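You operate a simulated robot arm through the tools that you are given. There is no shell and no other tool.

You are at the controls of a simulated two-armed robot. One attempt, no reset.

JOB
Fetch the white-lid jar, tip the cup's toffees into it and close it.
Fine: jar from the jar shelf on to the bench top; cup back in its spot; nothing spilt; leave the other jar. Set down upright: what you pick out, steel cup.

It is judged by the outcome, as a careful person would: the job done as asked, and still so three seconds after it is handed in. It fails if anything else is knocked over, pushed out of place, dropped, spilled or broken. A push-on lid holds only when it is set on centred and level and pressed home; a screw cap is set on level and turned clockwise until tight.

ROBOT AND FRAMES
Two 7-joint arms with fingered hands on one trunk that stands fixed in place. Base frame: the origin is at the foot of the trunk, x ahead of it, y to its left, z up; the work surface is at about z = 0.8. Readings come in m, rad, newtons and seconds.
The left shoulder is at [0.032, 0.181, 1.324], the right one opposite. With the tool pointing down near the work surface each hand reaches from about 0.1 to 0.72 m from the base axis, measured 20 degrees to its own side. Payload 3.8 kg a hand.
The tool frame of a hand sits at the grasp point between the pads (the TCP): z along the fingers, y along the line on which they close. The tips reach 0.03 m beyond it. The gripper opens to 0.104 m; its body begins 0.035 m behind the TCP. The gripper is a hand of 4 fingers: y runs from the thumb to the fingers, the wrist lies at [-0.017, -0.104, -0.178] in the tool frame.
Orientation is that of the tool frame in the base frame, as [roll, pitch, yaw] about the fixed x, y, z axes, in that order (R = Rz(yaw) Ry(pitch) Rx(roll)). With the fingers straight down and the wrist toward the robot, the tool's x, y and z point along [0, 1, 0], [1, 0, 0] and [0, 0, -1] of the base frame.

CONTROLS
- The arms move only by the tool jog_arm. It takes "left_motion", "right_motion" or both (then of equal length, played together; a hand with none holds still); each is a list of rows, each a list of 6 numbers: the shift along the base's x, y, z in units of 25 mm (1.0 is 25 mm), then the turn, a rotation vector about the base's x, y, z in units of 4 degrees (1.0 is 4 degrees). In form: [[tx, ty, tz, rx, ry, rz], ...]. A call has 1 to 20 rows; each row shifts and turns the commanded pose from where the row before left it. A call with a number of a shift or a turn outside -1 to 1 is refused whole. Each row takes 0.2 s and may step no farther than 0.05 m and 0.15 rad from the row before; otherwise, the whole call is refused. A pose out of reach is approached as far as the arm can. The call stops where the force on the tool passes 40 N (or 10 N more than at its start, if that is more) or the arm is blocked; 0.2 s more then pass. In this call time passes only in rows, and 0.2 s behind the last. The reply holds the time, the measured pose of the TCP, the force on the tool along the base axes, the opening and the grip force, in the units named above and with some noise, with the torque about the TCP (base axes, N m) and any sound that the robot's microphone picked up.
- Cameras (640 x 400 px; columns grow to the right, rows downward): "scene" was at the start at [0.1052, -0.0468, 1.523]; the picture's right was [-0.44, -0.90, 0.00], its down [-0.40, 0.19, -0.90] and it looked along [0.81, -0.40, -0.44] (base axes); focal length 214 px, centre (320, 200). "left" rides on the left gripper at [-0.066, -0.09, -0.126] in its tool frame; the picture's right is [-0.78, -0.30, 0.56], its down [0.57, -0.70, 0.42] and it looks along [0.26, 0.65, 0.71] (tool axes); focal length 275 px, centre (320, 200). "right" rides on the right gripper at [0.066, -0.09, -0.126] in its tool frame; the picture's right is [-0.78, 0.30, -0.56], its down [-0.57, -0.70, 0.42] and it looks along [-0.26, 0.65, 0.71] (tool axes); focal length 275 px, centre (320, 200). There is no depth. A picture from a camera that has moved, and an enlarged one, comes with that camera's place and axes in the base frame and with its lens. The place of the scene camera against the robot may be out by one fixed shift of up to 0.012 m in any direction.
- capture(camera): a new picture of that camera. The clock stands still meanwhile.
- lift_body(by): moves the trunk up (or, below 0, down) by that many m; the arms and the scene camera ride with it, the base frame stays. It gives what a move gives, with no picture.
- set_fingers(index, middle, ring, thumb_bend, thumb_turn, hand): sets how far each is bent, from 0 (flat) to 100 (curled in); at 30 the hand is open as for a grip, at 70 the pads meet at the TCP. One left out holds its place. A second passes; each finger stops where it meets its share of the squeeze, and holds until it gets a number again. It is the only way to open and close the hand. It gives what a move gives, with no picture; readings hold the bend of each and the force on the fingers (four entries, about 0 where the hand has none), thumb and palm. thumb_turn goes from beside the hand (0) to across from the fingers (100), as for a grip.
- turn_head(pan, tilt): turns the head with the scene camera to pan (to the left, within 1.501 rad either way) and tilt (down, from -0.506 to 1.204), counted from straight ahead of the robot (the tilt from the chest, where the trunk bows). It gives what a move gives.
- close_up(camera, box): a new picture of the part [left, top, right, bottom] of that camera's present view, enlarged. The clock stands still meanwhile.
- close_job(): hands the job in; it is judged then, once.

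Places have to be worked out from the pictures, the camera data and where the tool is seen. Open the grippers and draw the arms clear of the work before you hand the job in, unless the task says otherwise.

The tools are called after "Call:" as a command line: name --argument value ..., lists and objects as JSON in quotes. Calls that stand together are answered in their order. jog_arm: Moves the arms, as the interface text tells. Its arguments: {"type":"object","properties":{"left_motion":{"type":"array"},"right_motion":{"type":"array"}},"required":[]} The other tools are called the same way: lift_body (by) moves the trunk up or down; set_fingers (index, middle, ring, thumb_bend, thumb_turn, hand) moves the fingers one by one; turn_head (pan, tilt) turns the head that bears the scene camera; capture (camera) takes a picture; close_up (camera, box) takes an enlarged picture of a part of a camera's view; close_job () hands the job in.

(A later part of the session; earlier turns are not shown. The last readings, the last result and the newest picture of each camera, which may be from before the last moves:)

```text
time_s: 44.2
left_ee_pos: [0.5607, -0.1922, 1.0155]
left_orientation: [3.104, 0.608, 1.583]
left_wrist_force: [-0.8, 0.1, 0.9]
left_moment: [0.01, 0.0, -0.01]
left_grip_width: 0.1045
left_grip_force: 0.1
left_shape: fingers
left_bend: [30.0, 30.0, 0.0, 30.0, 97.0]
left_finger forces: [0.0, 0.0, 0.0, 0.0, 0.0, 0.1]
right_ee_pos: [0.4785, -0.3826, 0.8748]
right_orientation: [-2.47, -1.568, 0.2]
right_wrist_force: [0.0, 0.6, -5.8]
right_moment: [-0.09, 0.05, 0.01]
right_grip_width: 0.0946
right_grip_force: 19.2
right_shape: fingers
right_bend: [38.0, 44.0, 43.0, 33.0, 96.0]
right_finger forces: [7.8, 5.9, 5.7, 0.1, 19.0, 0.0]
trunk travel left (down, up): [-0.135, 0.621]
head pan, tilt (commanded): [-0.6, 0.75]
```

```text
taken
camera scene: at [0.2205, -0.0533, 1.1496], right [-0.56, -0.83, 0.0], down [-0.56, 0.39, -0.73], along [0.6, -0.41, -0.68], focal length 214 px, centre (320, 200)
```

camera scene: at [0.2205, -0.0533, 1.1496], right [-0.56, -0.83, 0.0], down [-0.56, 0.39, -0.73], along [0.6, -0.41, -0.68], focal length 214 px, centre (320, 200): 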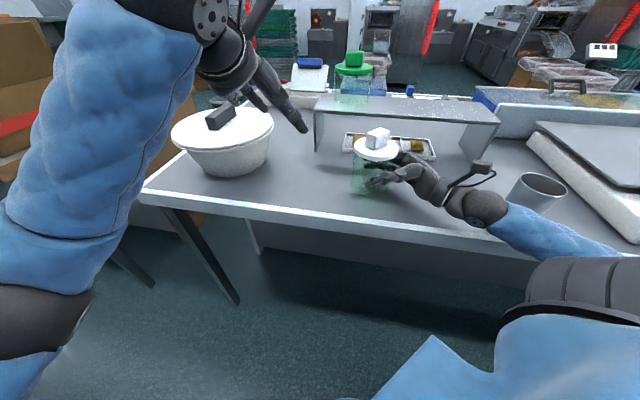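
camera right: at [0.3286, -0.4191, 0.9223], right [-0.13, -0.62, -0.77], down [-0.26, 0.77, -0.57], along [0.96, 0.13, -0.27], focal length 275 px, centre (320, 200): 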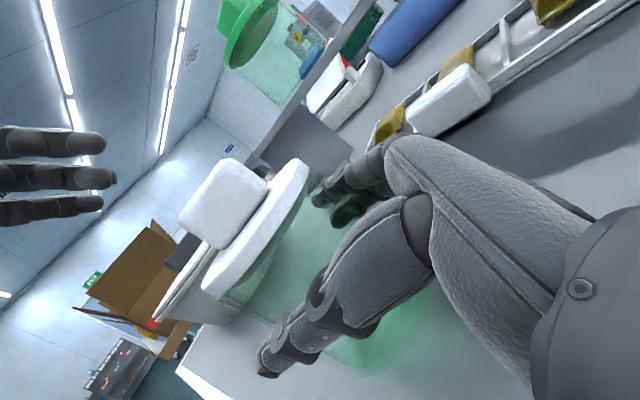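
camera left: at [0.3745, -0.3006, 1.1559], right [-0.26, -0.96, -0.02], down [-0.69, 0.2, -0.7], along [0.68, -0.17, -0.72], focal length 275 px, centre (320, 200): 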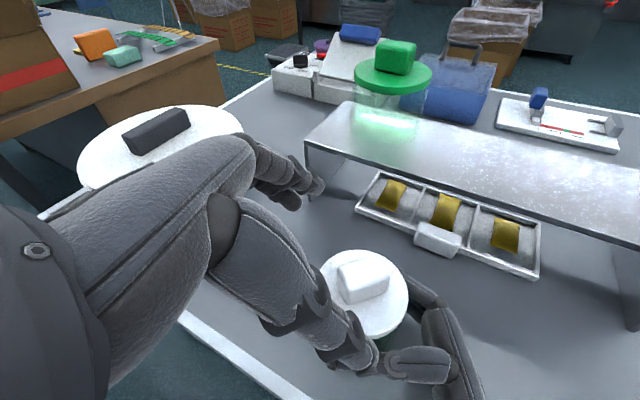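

The jar is lifted clear by about 2 cm. I'll carry it over to the new spot, then lower it.

Call:
jog_arm --right_motion '[[0.705, 0.816, 0, 0, 0, 0], [0.705, 0.816, 0, 0, 0, 0], [0.705, 0.816, 0, 0, 0, 0], [0.705, 0.816, 0, 0, 0, 0], [0, 0, -0.3, 0, 0, 0]]'

Call:
jog_arm --right_motion '[[0, 0, -0.15, 0, 0, 0], [0, 0, -0.1, 0, 0, 0], [0, 0, -0.08, 0, 0, 0]]'

```text
time_s: 45.4
left_ee_pos: [0.5608, -0.1912, 1.0167]
left_orientation: [3.105, 0.606, 1.584]
left_wrist_force: [0.1, -0.7, 0.6]
left_moment: [-0.01, -0.01, 0.01]
left_grip_width: 0.1043
left_grip_force: 0.1
left_shape: fingers
left_bend: [30.0, 30.0, 0.0, 30.0, 97.0]
left_finger forces: [0.1, 0.0, 0.0, 0.1, 0.1, 0.1]
right_ee_pos: [0.4975, -0.365, 0.8714]
right_orientation: [-2.439, -1.568, 0.163]
right_wrist_force: [-0.6, -0.4, -4.0]
right_moment: [-0.07, 0.03, 0.01]
right_grip_width: 0.0945
right_grip_force: 19.2
right_shape: fingers
right_bend: [38.0, 44.0, 43.0, 33.0, 96.0]
right_finger forces: [7.8, 5.9, 5.7, 0.0, 18.9, 0.0]
right hand out of reach, approached as far as the arm can: row 2, 3, 4, 5
trunk travel left (down, up): [-0.135, 0.621]
head pan, tilt (commanded): [-0.6, 0.75]
```

```text
time_s: 46.2
left_ee_pos: [0.5594, -0.1899, 1.0159]
left_orientation: [3.105, 0.607, 1.585]
left_wrist_force: [-0.6, 0.2, -0.3]
left_moment: [-0.01, -0.01, -0.01]
left_grip_width: 0.1046
left_grip_force: 0.0
left_shape: fingers
left_bend: [30.0, 30.0, 0.0, 30.0, 97.0]
left_finger forces: [0.0, 0.0, 0.1, 0.0, 0.1, 0.0]
right_ee_pos: [0.4969, -0.3647, 0.8624]
right_orientation: [2.722, -1.567, 1.293]
right_wrist_force: [-0.5, 0.5, -3.3]
right_moment: [-0.08, 0.01, -0.01]
right_grip_width: 0.0945
right_grip_force: 19.3
right_shape: fingers
right_bend: [38.0, 44.0, 43.0, 33.0, 96.0]
right_finger forces: [7.9, 5.9, 5.6, 0.1, 18.9, 0.1]
right hand out of reach, approached as far as the arm can: row 1
trunk travel left (down, up): [-0.135, 0.621]
head pan, tilt (commanded): [-0.6, 0.75]
```

Now the right arm is the one that stops short, at TCP (0.497, -0.365), with the jar axis near (0.506, -0.348). I'll set the jar down here and test whether the left hand reaches it at lower height.

Call:
jog_arm --right_motion '[[0, 0, -0.1, 0, 0, 0], [0, 0, -0.1, 0, 0, 0], [0, 0, -0.05, 0, 0, 0]]'

Call:
jog_arm --left_motion '[[-0.2, -0.5, 0, 0, 0, 0], [-0.3, -0.8, 0, 0, 0, 0], [-0.3, -0.8, -0.1, 0, 0, 0], [-0.4, -0.9, -0.2, 0, 0, 0], [-0.5, -0.9, -0.2, 0, 0, 0], [-0.4, -0.9, -0.2, 0, 0, 0]]'

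Call:
capture --camera "left"

Call:
capture --camera "scene"

```text
time_s: 47.0
left_ee_pos: [0.5595, -0.1916, 1.0165]
left_orientation: [3.104, 0.606, 1.584]
left_wrist_force: [0.9, 0.0, -0.6]
left_moment: [0.01, 0.05, -0.01]
left_grip_width: 0.1043
left_grip_force: 0.1
left_shape: fingers
left_bend: [30.0, 30.0, 0.0, 30.0, 97.0]
left_finger forces: [0.1, 0.0, 0.0, 0.0, 0.0, 0.0]
right_ee_pos: [0.4961, -0.367, 0.8585]
right_orientation: [-2.973, -1.569, 0.704]
right_wrist_force: [-0.4, 0.7, -5.5]
right_moment: [-0.08, 0.02, 0.01]
right_grip_width: 0.0948
right_grip_force: 19.0
right_shape: fingers
right_bend: [38.0, 44.0, 43.0, 33.0, 96.0]
right_finger forces: [7.6, 5.9, 5.6, 0.1, 18.8, 0.0]
trunk travel left (down, up): [-0.135, 0.621]
head pan, tilt (commanded): [-0.6, 0.75]
```

```text
time_s: 48.4
left_ee_pos: [0.5062, -0.3121, 0.9993]
left_orientation: [3.105, 0.608, 1.588]
left_wrist_force: [-0.1, 0.1, 0.3]
left_moment: [0.02, 0.01, 0.03]
left_grip_width: 0.1041
left_grip_force: 0.0
left_shape: fingers
left_bend: [30.0, 30.0, 0.0, 30.0, 97.0]
left_finger forces: [0.0, 0.1, 0.0, 0.0, 0.0, 0.0]
right_ee_pos: [0.4943, -0.3659, 0.8588]
right_orientation: [2.637, -1.569, 1.377]
right_wrist_force: [0.1, 0.5, -5.1]
right_moment: [-0.07, 0.03, -0.02]
right_grip_width: 0.0945
right_grip_force: 19.0
right_shape: fingers
right_bend: [38.0, 44.0, 43.0, 33.0, 96.0]
right_finger forces: [7.8, 5.8, 5.6, 0.0, 18.8, 0.0]
trunk travel left (down, up): [-0.135, 0.621]
head pan, tilt (commanded): [-0.6, 0.75]
```

```text
taken
camera left: at [0.4105, -0.2986, 1.1368], right [-0.26, -0.97, -0.02], down [-0.69, 0.2, -0.7], along [0.68, -0.17, -0.72], focal length 275 px, centre (320, 200)
```

left: 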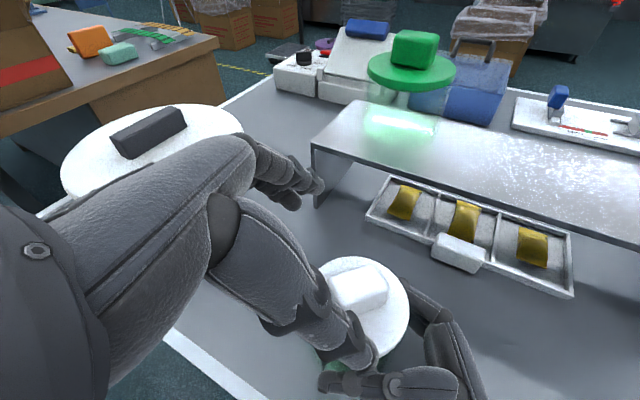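

```text
taken
camera scene: at [0.2195, -0.0535, 1.1499], right [-0.57, -0.82, 0.0], down [-0.56, 0.39, -0.73], along [0.6, -0.41, -0.68], focal length 214 px, centre (320, 200)
```

scene: 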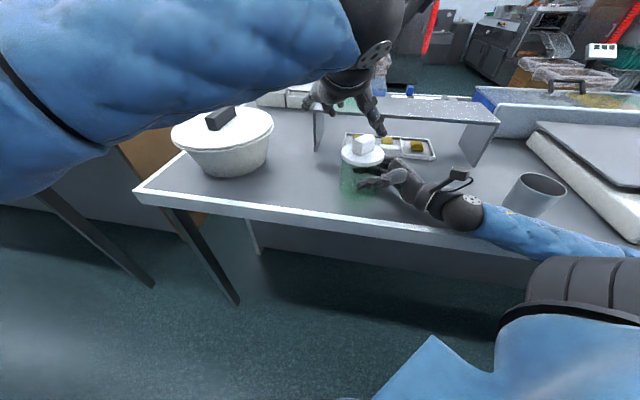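

The left hand reached (0.506, -0.312, 0.999) without trouble, so this spot works. The jar is still about 2 mm up (−5 N), so I'll lower the right hand a touch more.

Call:
jog_arm --right_motion '[[0, 0, -0.08, 0, 0, 0], [0, 0, -0.08, 0, 0, 0]]'

```text
time_s: 49.0
left_ee_pos: [0.5051, -0.3125, 0.9997]
left_orientation: [3.105, 0.604, 1.586]
left_wrist_force: [0.3, 0.4, 0.2]
left_moment: [0.0, 0.0, 0.02]
left_grip_width: 0.1043
left_grip_force: 0.1
left_shape: fingers
left_bend: [30.0, 30.0, 0.0, 30.0, 97.0]
left_finger forces: [0.0, 0.0, 0.0, 0.0, 0.0, 0.1]
right_ee_pos: [0.4965, -0.3654, 0.8571]
right_orientation: [2.749, -1.567, 1.267]
right_wrist_force: [0.6, 0.7, -5.0]
right_moment: [-0.09, 0.02, 0.02]
right_grip_width: 0.0948
right_grip_force: 18.7
right_shape: fingers
right_bend: [38.0, 44.0, 43.0, 33.0, 96.0]
right_finger forces: [7.8, 5.8, 5.6, 0.1, 18.7, 0.0]
right hand out of reach, approached as far as the arm can: row 1
trunk travel left (down, up): [-0.135, 0.621]
head pan, tilt (commanded): [-0.6, 0.75]
```

The right arm is right at its limit there; I'll ease it back a few millimetres while lowering so the jar can settle.

Call:
jog_arm --right_motion '[[-0.15, -0.15, 0, 0, 0, 0], [0, 0, -0.08, 0, 0, 0], [0, 0, -0.06, 0, 0, 0]]'

```text
time_s: 49.8
left_ee_pos: [0.5041, -0.3106, 1.0]
left_orientation: [3.104, 0.608, 1.586]
left_wrist_force: [0.6, 0.2, -0.2]
left_moment: [0.0, -0.02, -0.03]
left_grip_width: 0.1045
left_grip_force: 0.1
left_shape: fingers
left_bend: [30.0, 30.0, 0.0, 30.0, 97.0]
left_finger forces: [0.0, 0.1, 0.0, 0.0, 0.0, 0.0]
right_ee_pos: [0.4916, -0.3678, 0.856]
right_orientation: [1.848, -1.566, 2.167]
right_wrist_force: [-1.7, -0.1, 9.9]
right_moment: [-0.24, -0.49, -0.06]
right_grip_width: 0.0944
right_grip_force: 19.5
right_shape: fingers
right_bend: [38.0, 44.0, 43.0, 33.0, 96.0]
right_finger forces: [7.4, 5.9, 6.3, 0.1, 19.3, 0.0]
trunk travel left (down, up): [-0.135, 0.621]
head pan, tilt (commanded): [-0.6, 0.75]
```

The jar is firmly down (+9.9 N, slightly too pressed). I'll relax the right hand by about 1.5 mm and then measure the knob from the left camera.

Call:
jog_arm --right_motion '[[0, 0, 0.06, 0, 0, 0]]'

Call:
close_up --camera "left" --box '[270, 230, 430, 390]'

Call:
close_up --camera "scene" --box '[300, 70, 440, 210]'

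Call:
capture --camera "right"

```text
time_s: 50.2
left_ee_pos: [0.5058, -0.3106, 0.9987]
left_orientation: [3.107, 0.606, 1.586]
left_wrist_force: [0.2, 0.0, 0.1]
left_moment: [0.01, 0.02, -0.02]
left_grip_width: 0.1043
left_grip_force: 0.0
left_shape: fingers
left_bend: [30.0, 30.0, 0.0, 30.0, 97.0]
left_finger forces: [0.1, 0.0, 0.0, 0.0, 0.1, 0.0]
right_ee_pos: [0.49, -0.3688, 0.8551]
right_orientation: [1.675, -1.567, 2.34]
right_wrist_force: [0.8, 0.1, 10.2]
right_moment: [-0.16, -0.54, 0.06]
right_grip_width: 0.0942
right_grip_force: 18.6
right_shape: fingers
right_bend: [38.0, 44.0, 43.0, 33.0, 96.0]
right_finger forces: [7.3, 5.8, 6.5, 0.0, 18.8, 0.0]
trunk travel left (down, up): [-0.135, 0.621]
head pan, tilt (commanded): [-0.6, 0.75]
```

```text
2.50 times, centred on (350, 310) of left
camera zoom: at [0.4104, -0.2976, 1.1368], right [-0.26, -0.96, -0.02], down [-0.69, 0.2, -0.7], along [0.68, -0.17, -0.72], focal length 688 px, centre (245, -75)
```

zoom: 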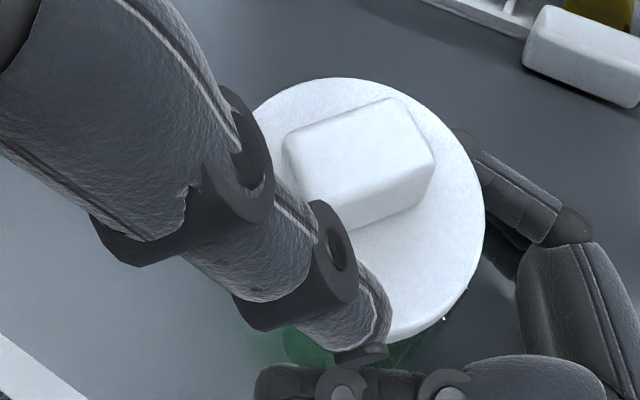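

```text
2.86 times, centred on (370, 140) of scene
camera zoom: at [0.2195, -0.0526, 1.1499], right [-0.56, -0.83, 0.0], down [-0.56, 0.39, -0.73], along [0.6, -0.41, -0.68], focal length 613 px, centre (177, 371)
```

zoom: 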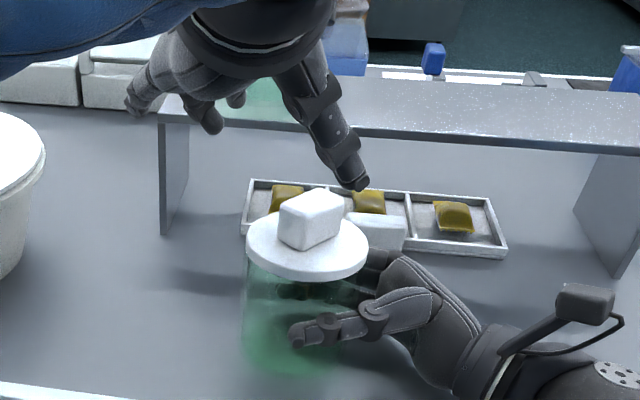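

```text
taken
camera right: at [0.3407, -0.4063, 0.9215], right [-0.13, -0.62, -0.77], down [-0.26, 0.77, -0.58], along [0.96, 0.13, -0.26], focal length 275 px, centre (320, 200)
```

right: 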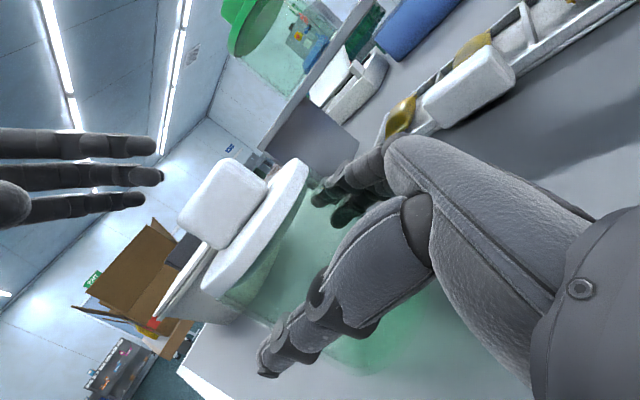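

The knob top sits near (0.499, -0.355), so the left TCP should go to about (0.497, -0.340). I'll move over it first, staying just above knob height.

Call:
jog_arm --left_motion '[[-0.16, -0.6, -0.2, 0, 0, 0], [-0.16, -0.6, -0.3, 0, 0, 0]]' --right_motion '[[0, 0, 0.05, 0, 0, 0], [0, 0, 0.04, 0, 0, 0]]'

Call:
capture --camera "left"

Call:
close_up --camera "scene" --box '[300, 70, 440, 210]'

Call:
capture --camera "right"

```text
time_s: 50.8
left_ee_pos: [0.5036, -0.3157, 0.9963]
left_orientation: [3.105, 0.611, 1.588]
left_wrist_force: [0.1, 0.7, -0.4]
left_moment: [-0.04, -0.01, -0.03]
left_grip_width: 0.1043
left_grip_force: 0.1
left_shape: fingers
left_bend: [30.0, 30.0, 0.0, 30.0, 97.0]
left_finger forces: [0.0, 0.1, 0.0, 0.1, 0.0, 0.0]
left hand out of reach, approached as far as the arm can: row 1, 2
right_ee_pos: [0.4913, -0.37, 0.8565]
right_orientation: [-2.805, -1.566, 0.535]
right_wrist_force: [-2.1, -1.5, 3.0]
right_moment: [-0.14, -0.21, -0.03]
right_grip_width: 0.0943
right_grip_force: 18.5
right_shape: fingers
right_bend: [38.0, 44.0, 43.0, 33.0, 96.0]
right_finger forces: [7.6, 5.7, 5.6, 0.0, 19.4, 0.0]
trunk travel left (down, up): [-0.135, 0.621]
head pan, tilt (commanded): [-0.6, 0.75]
```

```text
taken
camera left: at [0.4099, -0.3015, 1.1331], right [-0.26, -0.97, -0.02], down [-0.69, 0.2, -0.7], along [0.68, -0.17, -0.72], focal length 275 px, centre (320, 200)
```

left: 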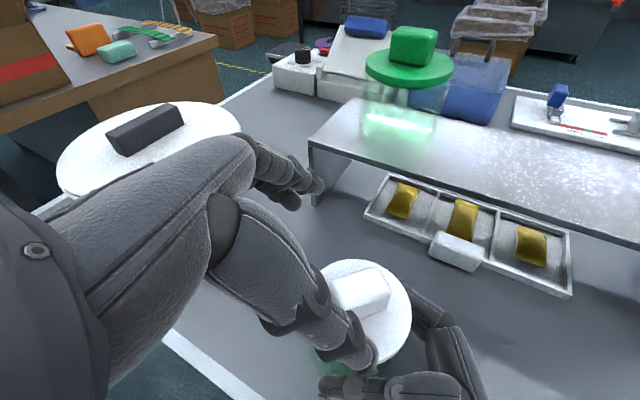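

```text
2.86 times, centred on (370, 140) of scene
camera zoom: at [0.2204, -0.0529, 1.1495], right [-0.56, -0.83, 0.0], down [-0.56, 0.39, -0.73], along [0.6, -0.41, -0.68], focal length 613 px, centre (177, 371)
```

zoom: 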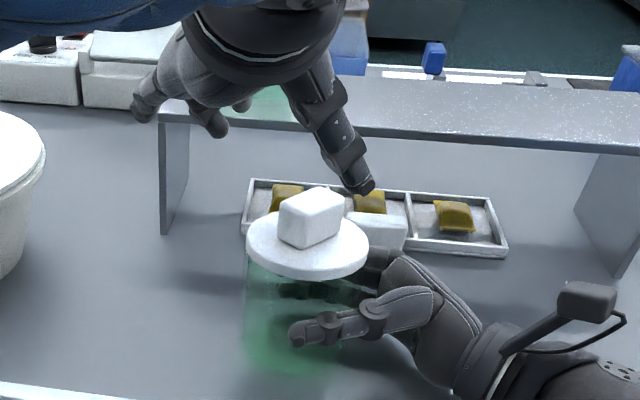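

```text
taken
camera right: at [0.3409, -0.4062, 0.9228], right [-0.13, -0.62, -0.77], down [-0.27, 0.78, -0.57], along [0.95, 0.13, -0.27], focal length 275 px, centre (320, 200)
```

right: 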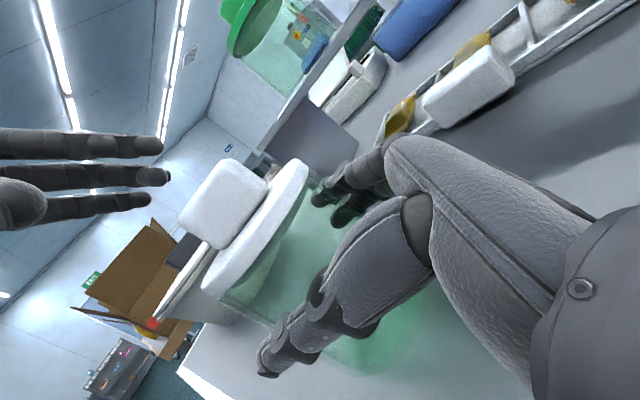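

Both arms are a little short here: the left cannot get over the knob. Better plan: let the left hand hold the jar's body from its side and let the right hand work the lid and cup; so I'll withdraw the left hand, then open the right hand off the standing jar.

Call:
jog_arm --left_motion '[[0, 0.5, 0.5, 0, 0, 0], [0, 0.8, 0.3, 0, 0, 0], [0, 0.8, 0, -1, -0.08, 0], [0, 0.8, 0, -1, -0.08, 0], [0, 0.6, 0, -1, -0.08, 0], [0, 0, 0, -1, -0.08, 0], [0, 0, 0, -1, -0.08, 0], [0, 0, 0, -1, -0.08, 0], [0, 0, 0, -1, -0.08, 0], [0, 0, 0, -1, -0.08, 0], [0, 0, 0, -1, -0.08, 0], [0, 0, 0, -1, -0.08, 0], [0, 0, 0, -1, -0.08, 0]]'

Call:
set_fingers --hand "right" --index 30 --middle 30 --ring 30 --thumb_bend 30

Call:
capture --camera "scene"

Call:
capture --camera "right"

```text
time_s: 53.6
left_ee_pos: [0.5034, -0.2266, 1.0166]
left_orientation: [2.856, 1.372, 1.359]
left_wrist_force: [-0.1, 1.0, -1.6]
left_moment: [0.01, -0.01, 0.03]
left_grip_width: 0.1042
left_grip_force: 0.1
left_shape: fingers
left_bend: [30.0, 30.0, 0.0, 30.0, 97.0]
left_finger forces: [0.1, 0.0, 0.0, 0.0, 0.0, 0.0]
right_ee_pos: [0.4916, -0.3693, 0.8567]
right_orientation: [3.123, -1.569, 0.893]
right_wrist_force: [-0.1, 0.3, -2.8]
right_moment: [-0.03, -0.02, 0.0]
right_grip_width: 0.0946
right_grip_force: 19.1
right_shape: fingers
right_bend: [38.0, 44.0, 44.0, 33.0, 96.0]
right_finger forces: [7.7, 5.9, 5.5, 0.0, 18.9, 0.1]
trunk travel left (down, up): [-0.135, 0.621]
head pan, tilt (commanded): [-0.6, 0.75]
```

```text
time_s: 54.6
left_ee_pos: [0.5027, -0.2271, 1.0162]
left_orientation: [2.869, 1.372, 1.372]
left_wrist_force: [-1.2, -0.2, -0.2]
left_moment: [0.01, 0.0, 0.01]
left_grip_width: 0.1045
left_grip_force: 0.1
left_shape: fingers
left_bend: [30.0, 30.0, 0.0, 30.0, 97.0]
left_finger forces: [0.1, 0.0, 0.0, 0.0, 0.0, 0.1]
right_ee_pos: [0.4911, -0.3689, 0.8571]
right_orientation: [-3.009, -1.568, 0.741]
right_wrist_force: [-0.9, 0.2, -0.4]
right_moment: [0.01, 0.0, 0.02]
right_grip_width: 0.1056
right_grip_force: 0.2
right_shape: fingers
right_bend: [30.0, 30.0, 30.0, 29.0, 97.0]
right_finger forces: [0.0, 0.0, 0.1, 0.1, 0.9, 0.0]
trunk travel left (down, up): [-0.135, 0.621]
head pan, tilt (commanded): [-0.6, 0.75]
```

```text
taken
camera scene: at [0.2201, -0.0531, 1.1497], right [-0.56, -0.83, 0.0], down [-0.56, 0.39, -0.73], along [0.6, -0.41, -0.68], focal length 214 px, centre (320, 200)
```

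scene: 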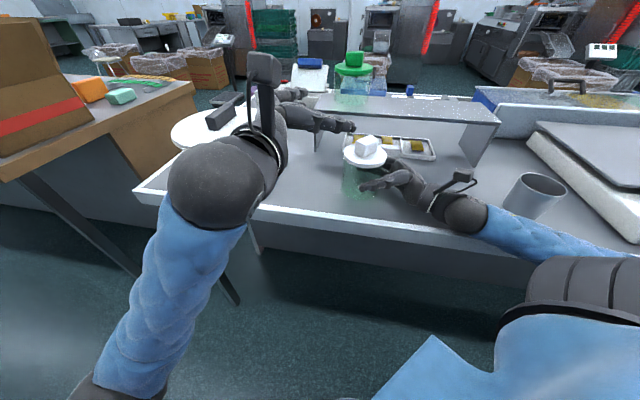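

```text
taken
camera right: at [0.3407, -0.4062, 0.9234], right [-0.13, -0.62, -0.77], down [-0.26, 0.78, -0.57], along [0.96, 0.13, -0.27], focal length 275 px, centre (320, 200)
```

right: 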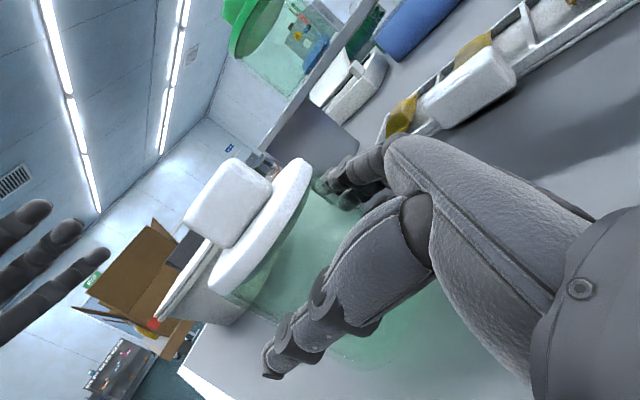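

The jar stands free, with the right fingers open around it and only a 0.9 N thumb touch. I'll back the right hand straight off by 5 cm, then raise it, keeping the wrist clear of the cup.

Call:
jog_arm --right_motion '[[-0.1, 0.08, 0.02, 0, 0, 0], [-0.28, -0.33, 0, 0, 0, 0], [-0.32, -0.38, 0, 0, 0, 0], [-0.32, -0.38, 0, 0, 0, 0], [-0.34, -0.41, 0, 0, 0, 0], [0, 0, 0.5, 0, 0, 0], [0, 0, 0.8, 0, 0, 0], [0, 0, 0.9, 0, 0, 0], [0, 0, 0.9, 0, 0, 0], [0, 0, 0.9, 0, 0, 0]]'

Call:
capture --camera "scene"

Call:
capture --camera "left"

```text
time_s: 56.8
left_ee_pos: [0.5031, -0.2279, 1.0171]
left_orientation: [2.874, 1.373, 1.375]
left_wrist_force: [-0.5, 0.4, -0.1]
left_moment: [0.02, -0.04, -0.03]
left_grip_width: 0.1042
left_grip_force: 0.0
left_shape: fingers
left_bend: [30.0, 30.0, 0.0, 30.0, 97.0]
left_finger forces: [0.0, 0.1, 0.0, 0.0, 0.0, 0.0]
right_ee_pos: [0.4584, -0.4055, 0.9581]
right_orientation: [2.665, -1.567, 1.35]
right_wrist_force: [-0.2, 0.4, -0.6]
right_moment: [0.01, -0.01, 0.02]
right_grip_width: 0.1048
right_grip_force: 0.1
right_shape: fingers
right_bend: [30.0, 30.0, 30.0, 30.0, 97.0]
right_finger forces: [0.1, 0.0, 0.0, 0.0, 0.0, 0.1]
trunk travel left (down, up): [-0.135, 0.621]
head pan, tilt (commanded): [-0.6, 0.75]
```

```text
taken
camera scene: at [0.2201, -0.0531, 1.1497], right [-0.56, -0.83, 0.0], down [-0.56, 0.39, -0.73], along [0.6, -0.41, -0.68], focal length 214 px, centre (320, 200)
```

scene: 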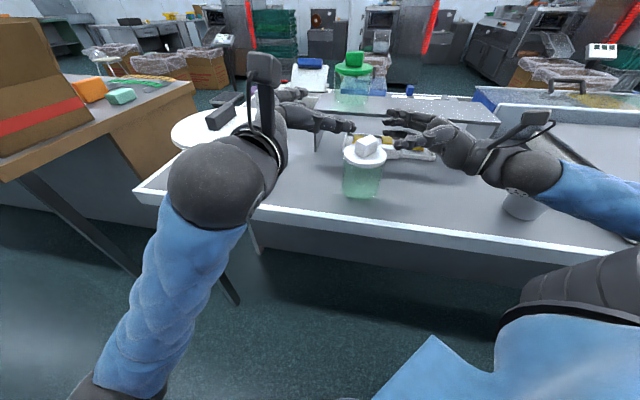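

```text
taken
camera left: at [0.4012, -0.1238, 1.0991], right [-0.28, -0.72, 0.64], down [-0.64, -0.35, -0.68], along [0.71, -0.6, -0.36], focal length 275 px, centre (320, 200)
```

left: 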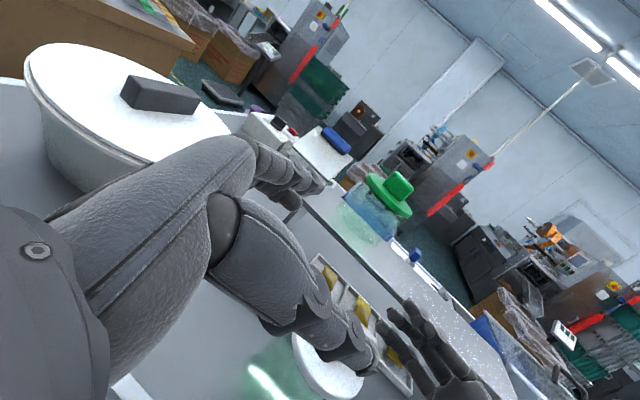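

The jar stands upright and free, and the right hand is clear above. I'll zoom to measure the jar's exact place before the left hand closes on it.

Call:
close_up --camera "scene" --box '[325, 125, 405, 205]'

Call:
capture --camera "right"

```text
5.00 times, centred on (365, 165) of scene
camera zoom: at [0.2201, -0.0531, 1.1497], right [-0.56, -0.83, 0.0], down [-0.56, 0.39, -0.73], along [0.6, -0.41, -0.68], focal length 1072 px, centre (95, 375)
```

zoom: 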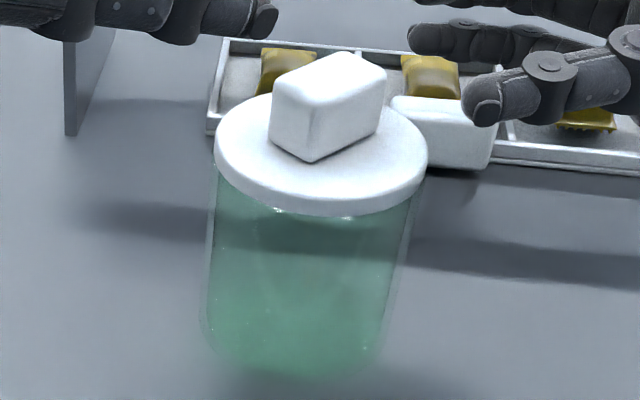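

```text
taken
camera right: at [0.3086, -0.4422, 1.024], right [-0.13, -0.62, -0.77], down [-0.26, 0.77, -0.57], along [0.96, 0.13, -0.27], focal length 275 px, centre (320, 200)
```

right: 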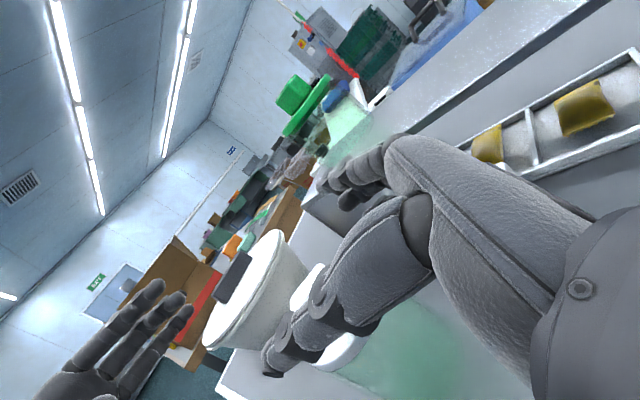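

The jar axis is at about (0.499, -0.353). I'll reopen the left ring finger and lower the left hand beside the jar, about 6 cm short of it, to grip height.

Call:
set_fingers --hand "left" --ring 30

Call:
jog_arm --left_motion '[[-0.05, 0.1, -0.8, 0, 0, 0], [-0.05, 0.1, -0.9, 0, 0, 0], [-0.05, 0, -0.9, 0, 0, 0], [-0.05, 0, -0.9, 0, 0, 0], [0, 0, -0.9, 0, 0, 0], [0, 0, -0.8, 0, 0, 0], [0, 0, -0.7, 0, 0, 0]]'

Call:
capture --camera "scene"

Call:
capture --camera "left"

```text
time_s: 57.8
left_ee_pos: [0.5032, -0.2277, 1.016]
left_orientation: [2.875, 1.372, 1.377]
left_wrist_force: [0.3, -1.0, 0.0]
left_moment: [0.03, -0.02, 0.01]
left_grip_width: 0.1045
left_grip_force: 0.0
left_shape: fingers
left_bend: [30.0, 30.0, 30.0, 30.0, 97.0]
left_finger forces: [0.0, 0.0, 0.1, 0.0, 0.0, 0.1]
right_ee_pos: [0.4586, -0.4056, 0.9581]
right_orientation: [-2.732, -1.567, 0.461]
right_wrist_force: [-0.5, 0.2, -0.1]
right_moment: [-0.02, 0.01, -0.01]
right_grip_width: 0.1046
right_grip_force: 0.2
right_shape: fingers
right_bend: [30.0, 30.0, 30.0, 30.0, 97.0]
right_finger forces: [0.0, 0.1, 0.0, 0.0, 0.0, 0.0]
trunk travel left (down, up): [-0.135, 0.621]
head pan, tilt (commanded): [-0.6, 0.75]
```

```text
time_s: 59.6
left_ee_pos: [0.5253, -0.2091, 0.8968]
left_orientation: [2.447, 1.281, 0.987]
left_wrist_force: [0.3, -0.4, 0.5]
left_moment: [0.0, 0.04, -0.03]
left_grip_width: 0.1045
left_grip_force: 0.0
left_shape: fingers
left_bend: [30.0, 30.0, 30.0, 30.0, 97.0]
left_finger forces: [0.1, 0.0, 0.0, 0.0, 0.0, 0.0]
right_ee_pos: [0.4601, -0.4045, 0.9578]
right_orientation: [2.756, -1.567, 1.258]
right_wrist_force: [-0.9, 0.9, -0.1]
right_moment: [0.01, -0.01, -0.01]
right_grip_width: 0.1048
right_grip_force: 0.0
right_shape: fingers
right_bend: [30.0, 30.0, 30.0, 30.0, 97.0]
right_finger forces: [0.0, 0.0, 0.1, 0.1, 0.1, 0.1]
trunk travel left (down, up): [-0.135, 0.621]
head pan, tilt (commanded): [-0.6, 0.75]
stopped in row 7 (left hand): the arm was blocked; the commanded pose is now the measured one
```

```text
taken
camera scene: at [0.2203, -0.053, 1.1497], right [-0.56, -0.83, 0.0], down [-0.56, 0.39, -0.73], along [0.6, -0.41, -0.68], focal length 214 px, centre (320, 200)
```

scene: 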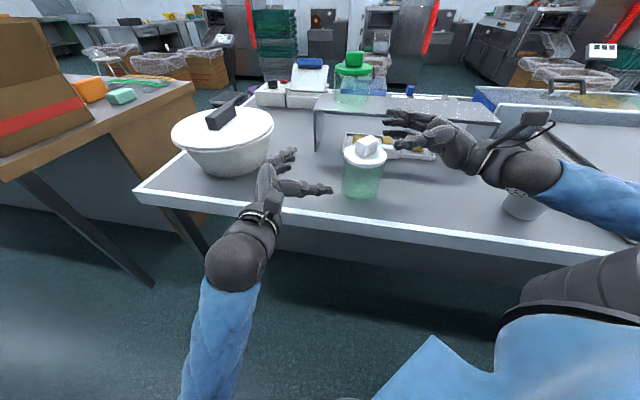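

```text
taken
camera left: at [0.4098, -0.1126, 0.9699], right [-0.34, -0.75, 0.57], down [-0.54, -0.34, -0.77], along [0.77, -0.57, -0.29], focal length 275 px, centre (320, 200)
```

left: 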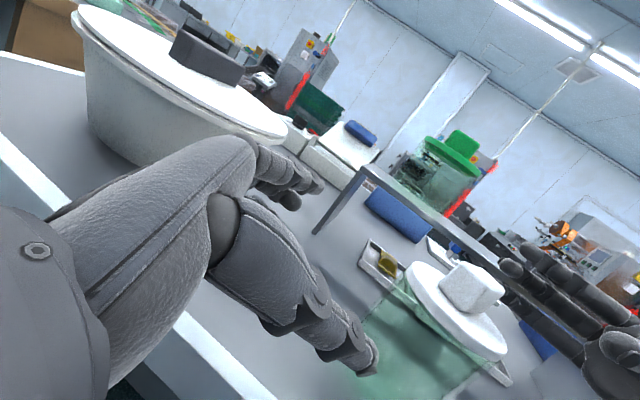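

The left arm was blocked without any force on the hand, so its elbow probably met the robot's own body in this low stance. I'll restore its pose, then raise the trunk 0.10 m for more room.

Call:
jog_arm --left_motion '[[-0.1, 0.2, 0.8, 0, 0, 0], [-0.2, 0, 0.8, 0, 0, 0]]'

Call:
lift_body --by 0.1

Call:
capture --camera "scene"

```text
time_s: 60.4
left_ee_pos: [0.5325, -0.184, 0.8907]
left_orientation: [2.603, 1.187, 1.173]
left_wrist_force: [0.0, 0.4, -0.1]
left_moment: [0.01, 0.0, 0.01]
left_grip_width: 0.1045
left_grip_force: 0.0
left_shape: fingers
left_bend: [30.0, 30.0, 30.0, 30.0, 97.0]
left_finger forces: [0.0, 0.0, 0.0, 0.1, 0.1, 0.1]
right_ee_pos: [0.4584, -0.405, 0.9575]
right_orientation: [2.689, -1.568, 1.324]
right_wrist_force: [0.0, -0.1, 0.7]
right_moment: [0.02, -0.03, 0.01]
right_grip_width: 0.1048
right_grip_force: 0.1
right_shape: fingers
right_bend: [30.0, 30.0, 30.0, 30.0, 97.0]
right_finger forces: [0.0, 0.1, 0.0, 0.0, 0.1, 0.1]
trunk travel left (down, up): [-0.135, 0.621]
head pan, tilt (commanded): [-0.6, 0.75]
stopped in row 2 (left hand): the arm was blocked; the commanded pose is now the measured one
```

```text
time_s: 61.6
left_ee_pos: [0.563, -0.1427, 0.9614]
left_orientation: [2.575, 1.052, 1.207]
left_wrist_force: [0.1, 0.2, 1.0]
left_moment: [-0.02, 0.0, -0.03]
left_grip_width: 0.1044
left_grip_force: 0.1
left_shape: fingers
left_bend: [30.0, 30.0, 30.0, 30.0, 97.0]
left_finger forces: [0.0, 0.0, 0.0, 0.0, 0.0, 0.0]
right_ee_pos: [0.4562, -0.4054, 1.0541]
right_orientation: [1.364, -1.565, 2.652]
right_wrist_force: [-0.1, 0.3, 0.3]
right_moment: [-0.02, -0.01, 0.04]
right_grip_width: 0.1047
right_grip_force: 0.0
right_shape: fingers
right_bend: [30.0, 30.0, 30.0, 30.0, 97.0]
right_finger forces: [0.1, 0.1, 0.0, 0.0, 0.1, 0.0]
trunk travel left (down, up): [-0.229, 0.527]
head pan, tilt (commanded): [-0.6, 0.75]
stopped: the arm was blocked; the commanded pose is now the measured one
```

```text
taken
camera scene: at [0.1697, -0.053, 1.2483], right [-0.56, -0.83, 0.0], down [-0.56, 0.39, -0.73], along [0.6, -0.41, -0.68], focal length 214 px, centre (320, 200)
```

scene: 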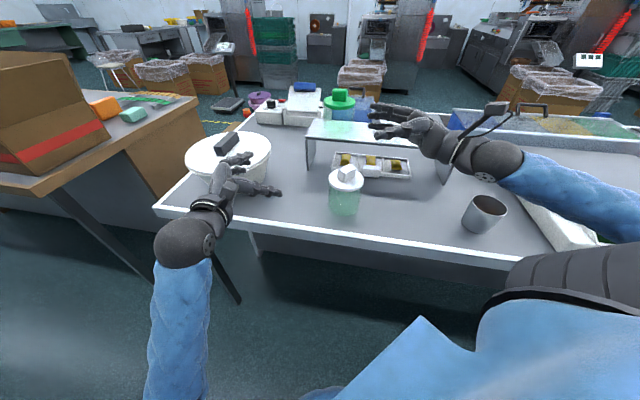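

Raising the trunk was also cut short: the left elbow is still caught low in front of the body. Nothing on the bench is touched; I'll tilt the left hand downward and lift it so the elbow swings up and out.

Call:
jog_arm --left_motion '[[0, 0.3, 0.5, 0.8, 0, 0], [0, 0.3, 0.5, 0.8, 0, 0], [0, 0.3, 0.5, 0.8, 0, 0], [0, 0.3, 0.5, 0.8, 0, 0]]'

Call:
capture --camera "scene"

```text
time_s: 62.6
left_ee_pos: [0.5595, -0.115, 1.0109]
left_orientation: [2.7, 0.847, 1.307]
left_wrist_force: [-0.5, -0.1, 0.6]
left_moment: [-0.01, -0.03, 0.03]
left_grip_width: 0.1043
left_grip_force: 0.0
left_shape: fingers
left_bend: [30.0, 30.0, 30.0, 30.0, 97.0]
left_finger forces: [0.1, 0.0, 0.0, 0.0, 0.1, 0.0]
right_ee_pos: [0.4571, -0.4057, 1.0525]
right_orientation: [1.453, -1.567, 2.559]
right_wrist_force: [-0.3, 0.4, 0.1]
right_moment: [0.01, -0.01, -0.01]
right_grip_width: 0.1046
right_grip_force: 0.1
right_shape: fingers
right_bend: [30.0, 30.0, 30.0, 30.0, 97.0]
right_finger forces: [0.0, 0.1, 0.0, 0.0, 0.0, 0.0]
trunk travel left (down, up): [-0.229, 0.527]
head pan, tilt (commanded): [-0.6, 0.75]
```

```text
taken
camera scene: at [0.1696, -0.0532, 1.2479], right [-0.56, -0.83, 0.0], down [-0.56, 0.39, -0.73], along [0.6, -0.41, -0.68], focal length 214 px, centre (320, 200)
```

scene: 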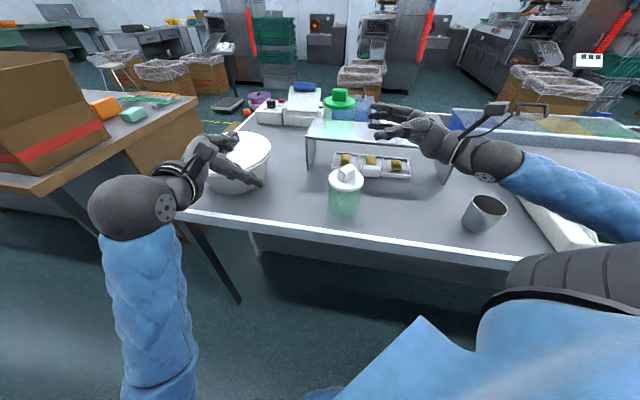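

The left arm is free again. I'll look down at the left elbow and the robot's own front to understand what blocked it.

Call:
turn_head --pan 0.1 --tilt 1.15

Call:
capture --camera "scene"

```text
time_s: 63.6
left_ee_pos: [0.5595, -0.114, 1.0118]
left_orientation: [2.694, 0.846, 1.302]
left_wrist_force: [0.2, -0.1, 0.1]
left_moment: [0.0, 0.01, 0.01]
left_grip_width: 0.104
left_grip_force: 0.0
left_shape: fingers
left_bend: [30.0, 30.0, 30.0, 30.0, 97.0]
left_finger forces: [0.0, 0.0, 0.0, 0.1, 0.1, 0.0]
right_ee_pos: [0.4573, -0.4046, 1.0534]
right_orientation: [1.482, -1.566, 2.531]
right_wrist_force: [0.3, 0.1, 0.3]
right_moment: [-0.05, -0.01, 0.01]
right_grip_width: 0.1046
right_grip_force: 0.0
right_shape: fingers
right_bend: [30.0, 30.0, 30.0, 30.0, 97.0]
right_finger forces: [0.0, 0.0, 0.0, 0.0, 0.0, 0.0]
trunk travel left (down, up): [-0.229, 0.527]
head pan, tilt (commanded): [0.099, 1.15]
```

```text
taken
camera scene: at [0.1606, -0.0005, 1.219], right [0.1, -1.0, 0.0], down [-0.91, -0.09, -0.41], along [0.41, 0.04, -0.91], focal length 214 px, centre (320, 200)
```

scene: 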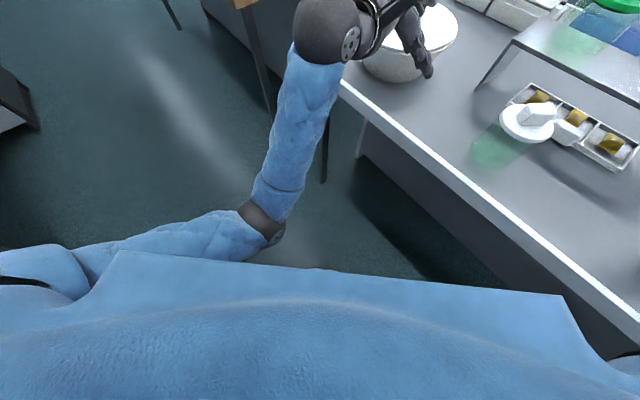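

The left elbow is pulled in across the chest, so it hit the robot's own body. Before re-posturing that arm, I'll turn the right hand to point down over the knob so I can test how firmly the lid sits.

Call:
jog_arm --right_motion '[[0.06, 0.08, 0.1, -0.995, 0.314, 0.399], [0.06, 0.08, 0.1, -0.995, 0.314, 0.399], [0.06, 0.08, 0.1, -0.995, 0.314, 0.399], [0.06, 0.08, 0, -0.995, 0.314, 0.399], [0.06, 0.08, 0, -0.995, 0.314, 0.399], [0.06, 0.08, 0, -0.995, 0.314, 0.399], [0.06, 0.08, 0, -0.995, 0.314, 0.399], [0.06, 0.08, 0, -0.995, 0.314, 0.399], [0.06, 0.08, 0, -0.995, 0.314, 0.399], [0.06, 0.08, 0, -0.995, 0.314, 0.399], [0.06, 0.08, 0, -0.995, 0.314, 0.399], [0.06, 0.08, 0, -0.995, 0.314, 0.399], [0.06, 0.08, 0, -0.995, 0.314, 0.399], [0.06, 0.08, 0, -0.995, 0.314, 0.399], [0.06, 0.08, 0, -0.995, 0.314, 0.399], [0.06, 0.08, 0, -0.995, 0.314, 0.399], [0.06, 0.08, 0, -0.995, 0.314, 0.399], [0.06, 0.08, 0, -0.995, 0.314, 0.399], [0.06, 0.08, 0, -0.995, 0.314, 0.399], [0.06, 0.08, 0, -0.995, 0.314, 0.399]]'

Call:
turn_head --pan -0.55 --tilt 0.85

Call:
capture --camera "scene"

Call:
capture --camera "right"

```text
time_s: 67.8
left_ee_pos: [0.5602, -0.1147, 1.0109]
left_orientation: [2.7, 0.847, 1.308]
left_wrist_force: [-0.2, -0.7, 0.2]
left_moment: [0.01, -0.01, 0.01]
left_grip_width: 0.1045
left_grip_force: 0.1
left_shape: fingers
left_bend: [30.0, 30.0, 30.0, 30.0, 97.0]
left_finger forces: [0.0, 0.0, 0.0, 0.0, 0.1, 0.1]
right_ee_pos: [0.4889, -0.3875, 1.0536]
right_orientation: [3.088, -0.143, 1.618]
right_wrist_force: [0.3, -0.4, -1.0]
right_moment: [0.01, -0.01, 0.0]
right_grip_width: 0.1047
right_grip_force: 0.0
right_shape: fingers
right_bend: [30.0, 30.0, 30.0, 30.0, 97.0]
right_finger forces: [0.0, 0.0, 0.0, 0.1, 0.0, 0.0]
right hand out of reach, approached as far as the arm can: row 19, 20
trunk travel left (down, up): [-0.229, 0.527]
head pan, tilt (commanded): [0.099, 1.15]
```

```text
time_s: 68.9
left_ee_pos: [0.5602, -0.1145, 1.0121]
left_orientation: [2.7, 0.847, 1.308]
left_wrist_force: [-0.8, -0.3, 0.2]
left_moment: [0.02, 0.0, 0.01]
left_grip_width: 0.1041
left_grip_force: 0.1
left_shape: fingers
left_bend: [30.0, 30.0, 30.0, 30.0, 97.0]
left_finger forces: [0.1, 0.1, 0.0, 0.0, 0.1, 0.0]
right_ee_pos: [0.4888, -0.3884, 1.0545]
right_orientation: [3.088, -0.145, 1.616]
right_wrist_force: [-0.4, 0.6, 1.1]
right_moment: [0.01, 0.01, 0.0]
right_grip_width: 0.1047
right_grip_force: 0.0
right_shape: fingers
right_bend: [30.0, 30.0, 30.0, 30.0, 97.0]
right_finger forces: [0.0, 0.0, 0.0, 0.0, 0.0, 0.0]
trunk travel left (down, up): [-0.229, 0.527]
head pan, tilt (commanded): [-0.55, 0.85]
```

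```text
taken
camera scene: at [0.168, -0.0471, 1.2398], right [-0.52, -0.85, 0.0], down [-0.64, 0.39, -0.66], along [0.56, -0.34, -0.75], focal length 214 px, centre (320, 200)
```

scene: 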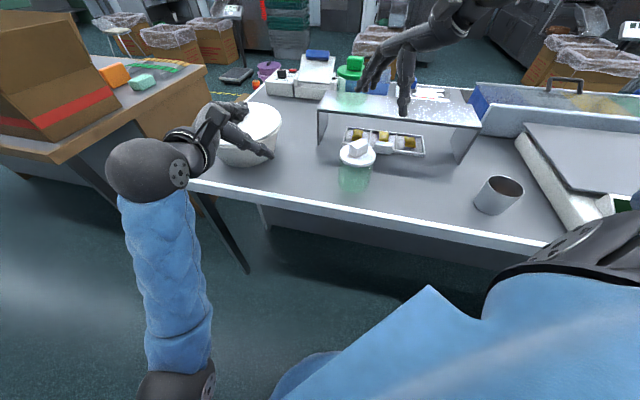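

```text
taken
camera right: at [0.3895, -0.3432, 1.183], right [0.31, -0.84, 0.45], down [-0.65, -0.53, -0.54], along [0.69, -0.13, -0.71], focal length 275 px, centre (320, 200)
```

right: 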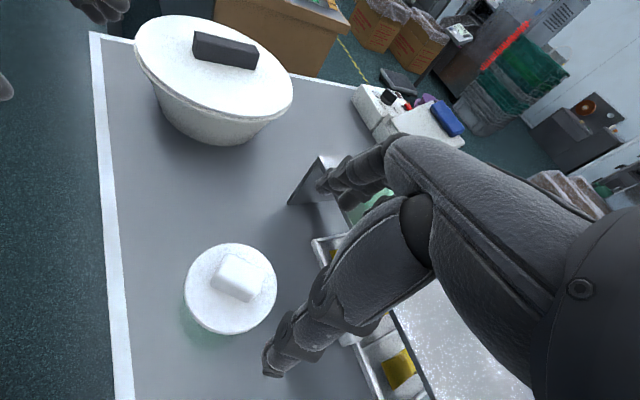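

The right hand points nearly straight down and its camera puts the lid centre at about (0.495, -0.350). I'll raise the trunk 0.10 m for a better downward wrist posture.

Call:
lift_body --by 0.1

```text
time_s: 70.2
left_ee_pos: [0.5747, -0.0923, 1.1001]
left_orientation: [2.69, 0.788, 1.339]
left_wrist_force: [1.0, 0.2, -0.5]
left_moment: [-0.02, -0.01, 0.02]
left_grip_width: 0.1043
left_grip_force: 0.1
left_shape: fingers
left_bend: [30.0, 30.0, 30.0, 30.0, 97.0]
left_finger forces: [0.0, 0.1, 0.1, 0.0, 0.0, 0.1]
right_ee_pos: [0.4889, -0.389, 1.1531]
right_orientation: [3.09, -0.14, 1.614]
right_wrist_force: [0.0, -0.3, 0.1]
right_moment: [0.0, 0.0, 0.0]
right_grip_width: 0.1045
right_grip_force: 0.0
right_shape: fingers
right_bend: [30.0, 30.0, 30.0, 30.0, 97.0]
right_finger forces: [0.0, 0.1, 0.0, 0.1, 0.0, 0.0]
trunk travel left (down, up): [-0.329, 0.427]
head pan, tilt (commanded): [-0.55, 0.85]
```

I'll zoom in on the knob in the right camera to fix its direction before finishing the turn.

Call:
capture --camera "right"

Call:
close_up --camera "right" --box '[160, 180, 280, 300]'

Call:
close_up --camera "scene" --box '[290, 120, 410, 220]'

```text
taken
camera right: at [0.3906, -0.3433, 1.2832], right [0.3, -0.84, 0.46], down [-0.66, -0.53, -0.54], along [0.69, -0.14, -0.71], focal length 275 px, centre (320, 200)
```

right: 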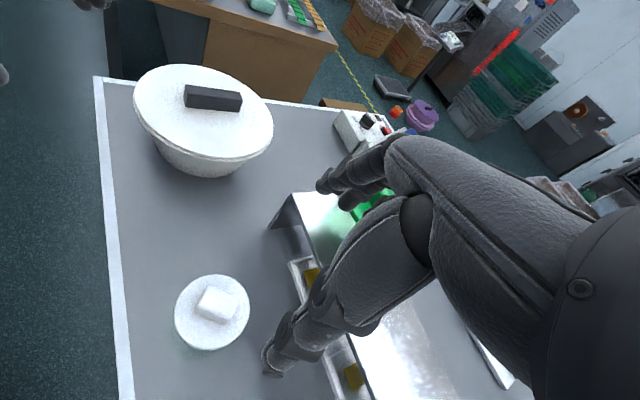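

```text
3.33 times, centred on (220, 240) of right
camera zoom: at [0.3906, -0.3433, 1.2832], right [0.3, -0.84, 0.46], down [-0.66, -0.53, -0.54], along [0.69, -0.14, -0.71], focal length 918 px, centre (653, 67)
```

zoom: 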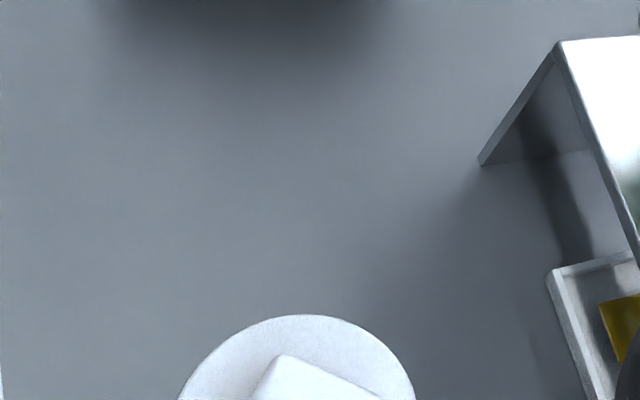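

```text
4.00 times, centred on (350, 170) of scene
camera zoom: at [0.1268, -0.0473, 1.3418], right [-0.52, -0.85, 0.0], down [-0.64, 0.39, -0.66], along [0.56, -0.34, -0.75], focal length 858 px, centre (200, 320)
```

zoom: 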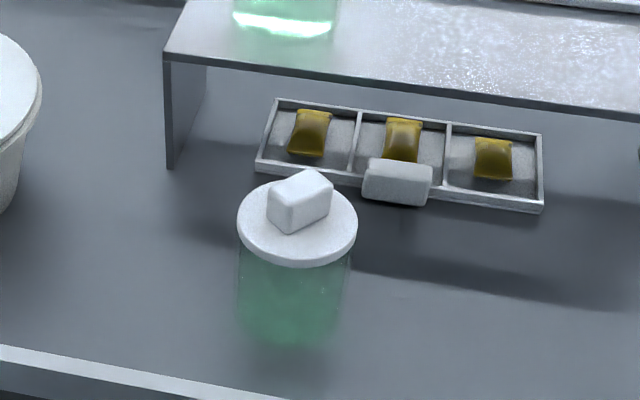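

The knob's thin side is along about 7° azimuth and its centre near (0.496, -0.350). I'll finish levelling the right hand and bring it down to about 3 cm above the knob.

Call:
jog_arm --right_motion '[[0.035, 0.195, -0.6, -0.2625, 0.0775, 0.081], [0.035, 0.195, -0.8, -0.2625, 0.0775, 0.081], [0.035, 0.195, -0.8, -0.2625, 0.0775, 0.081], [0.035, 0.195, -0.8, -0.2625, 0.0775, 0.081], [0.035, 0.195, -0.8, -0.2625, 0.0775, 0.081], [0.035, 0.195, -0.8, -0.2625, 0.0775, 0.081], [0.035, 0.195, -0.8, -0.2625, 0.0775, 0.081], [0.035, 0.195, -0.8, -0.2625, 0.0775, 0.081]]'

Call:
capture --camera "right"

Call:
close_up --camera "scene" --box '[280, 80, 440, 220]'

```text
time_s: 72.0
left_ee_pos: [0.5764, -0.0937, 1.0999]
left_orientation: [2.693, 0.788, 1.339]
left_wrist_force: [-1.0, 0.2, 0.3]
left_moment: [0.01, -0.02, 0.0]
left_grip_width: 0.1042
left_grip_force: 0.1
left_shape: fingers
left_bend: [30.0, 30.0, 30.0, 30.0, 97.0]
left_finger forces: [0.0, 0.0, 0.0, 0.0, 0.1, 0.0]
right_ee_pos: [0.4977, -0.4069, 0.9951]
right_orientation: [3.139, -0.004, 1.656]
right_wrist_force: [-1.2, -0.3, -0.2]
right_moment: [0.02, 0.02, -0.01]
right_grip_width: 0.1046
right_grip_force: 0.1
right_shape: fingers
right_bend: [30.0, 30.0, 30.0, 30.0, 97.0]
right_finger forces: [0.0, 0.0, 0.0, 0.1, 0.0, 0.1]
right hand out of reach, approached as far as the arm can: row 2, 3, 4, 5, 6, 7, 8
trunk travel left (down, up): [-0.329, 0.427]
head pan, tilt (commanded): [-0.55, 0.85]
```

```text
taken
camera right: at [0.4022, -0.349, 1.12], right [0.36, -0.75, 0.55], down [-0.65, -0.63, -0.43], along [0.67, -0.2, -0.71], focal length 275 px, centre (320, 200)
```

right: 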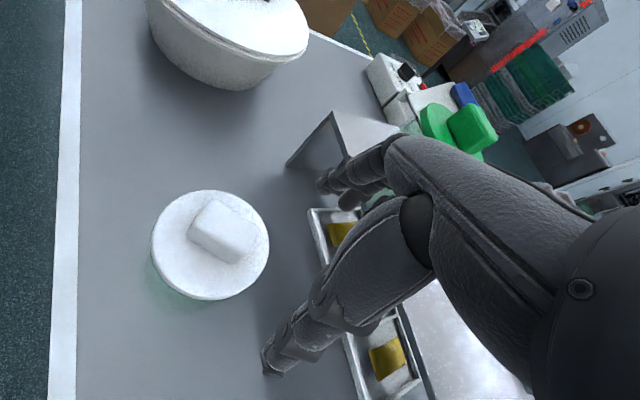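

```text
2.86 times, centred on (360, 150) of scene
camera zoom: at [0.1267, -0.0474, 1.3419], right [-0.52, -0.85, 0.0], down [-0.64, 0.39, -0.66], along [0.56, -0.34, -0.75], focal length 613 px, centre (206, 343)
```

zoom: 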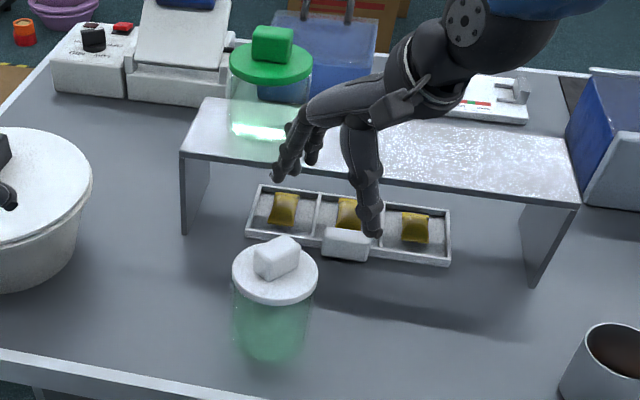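

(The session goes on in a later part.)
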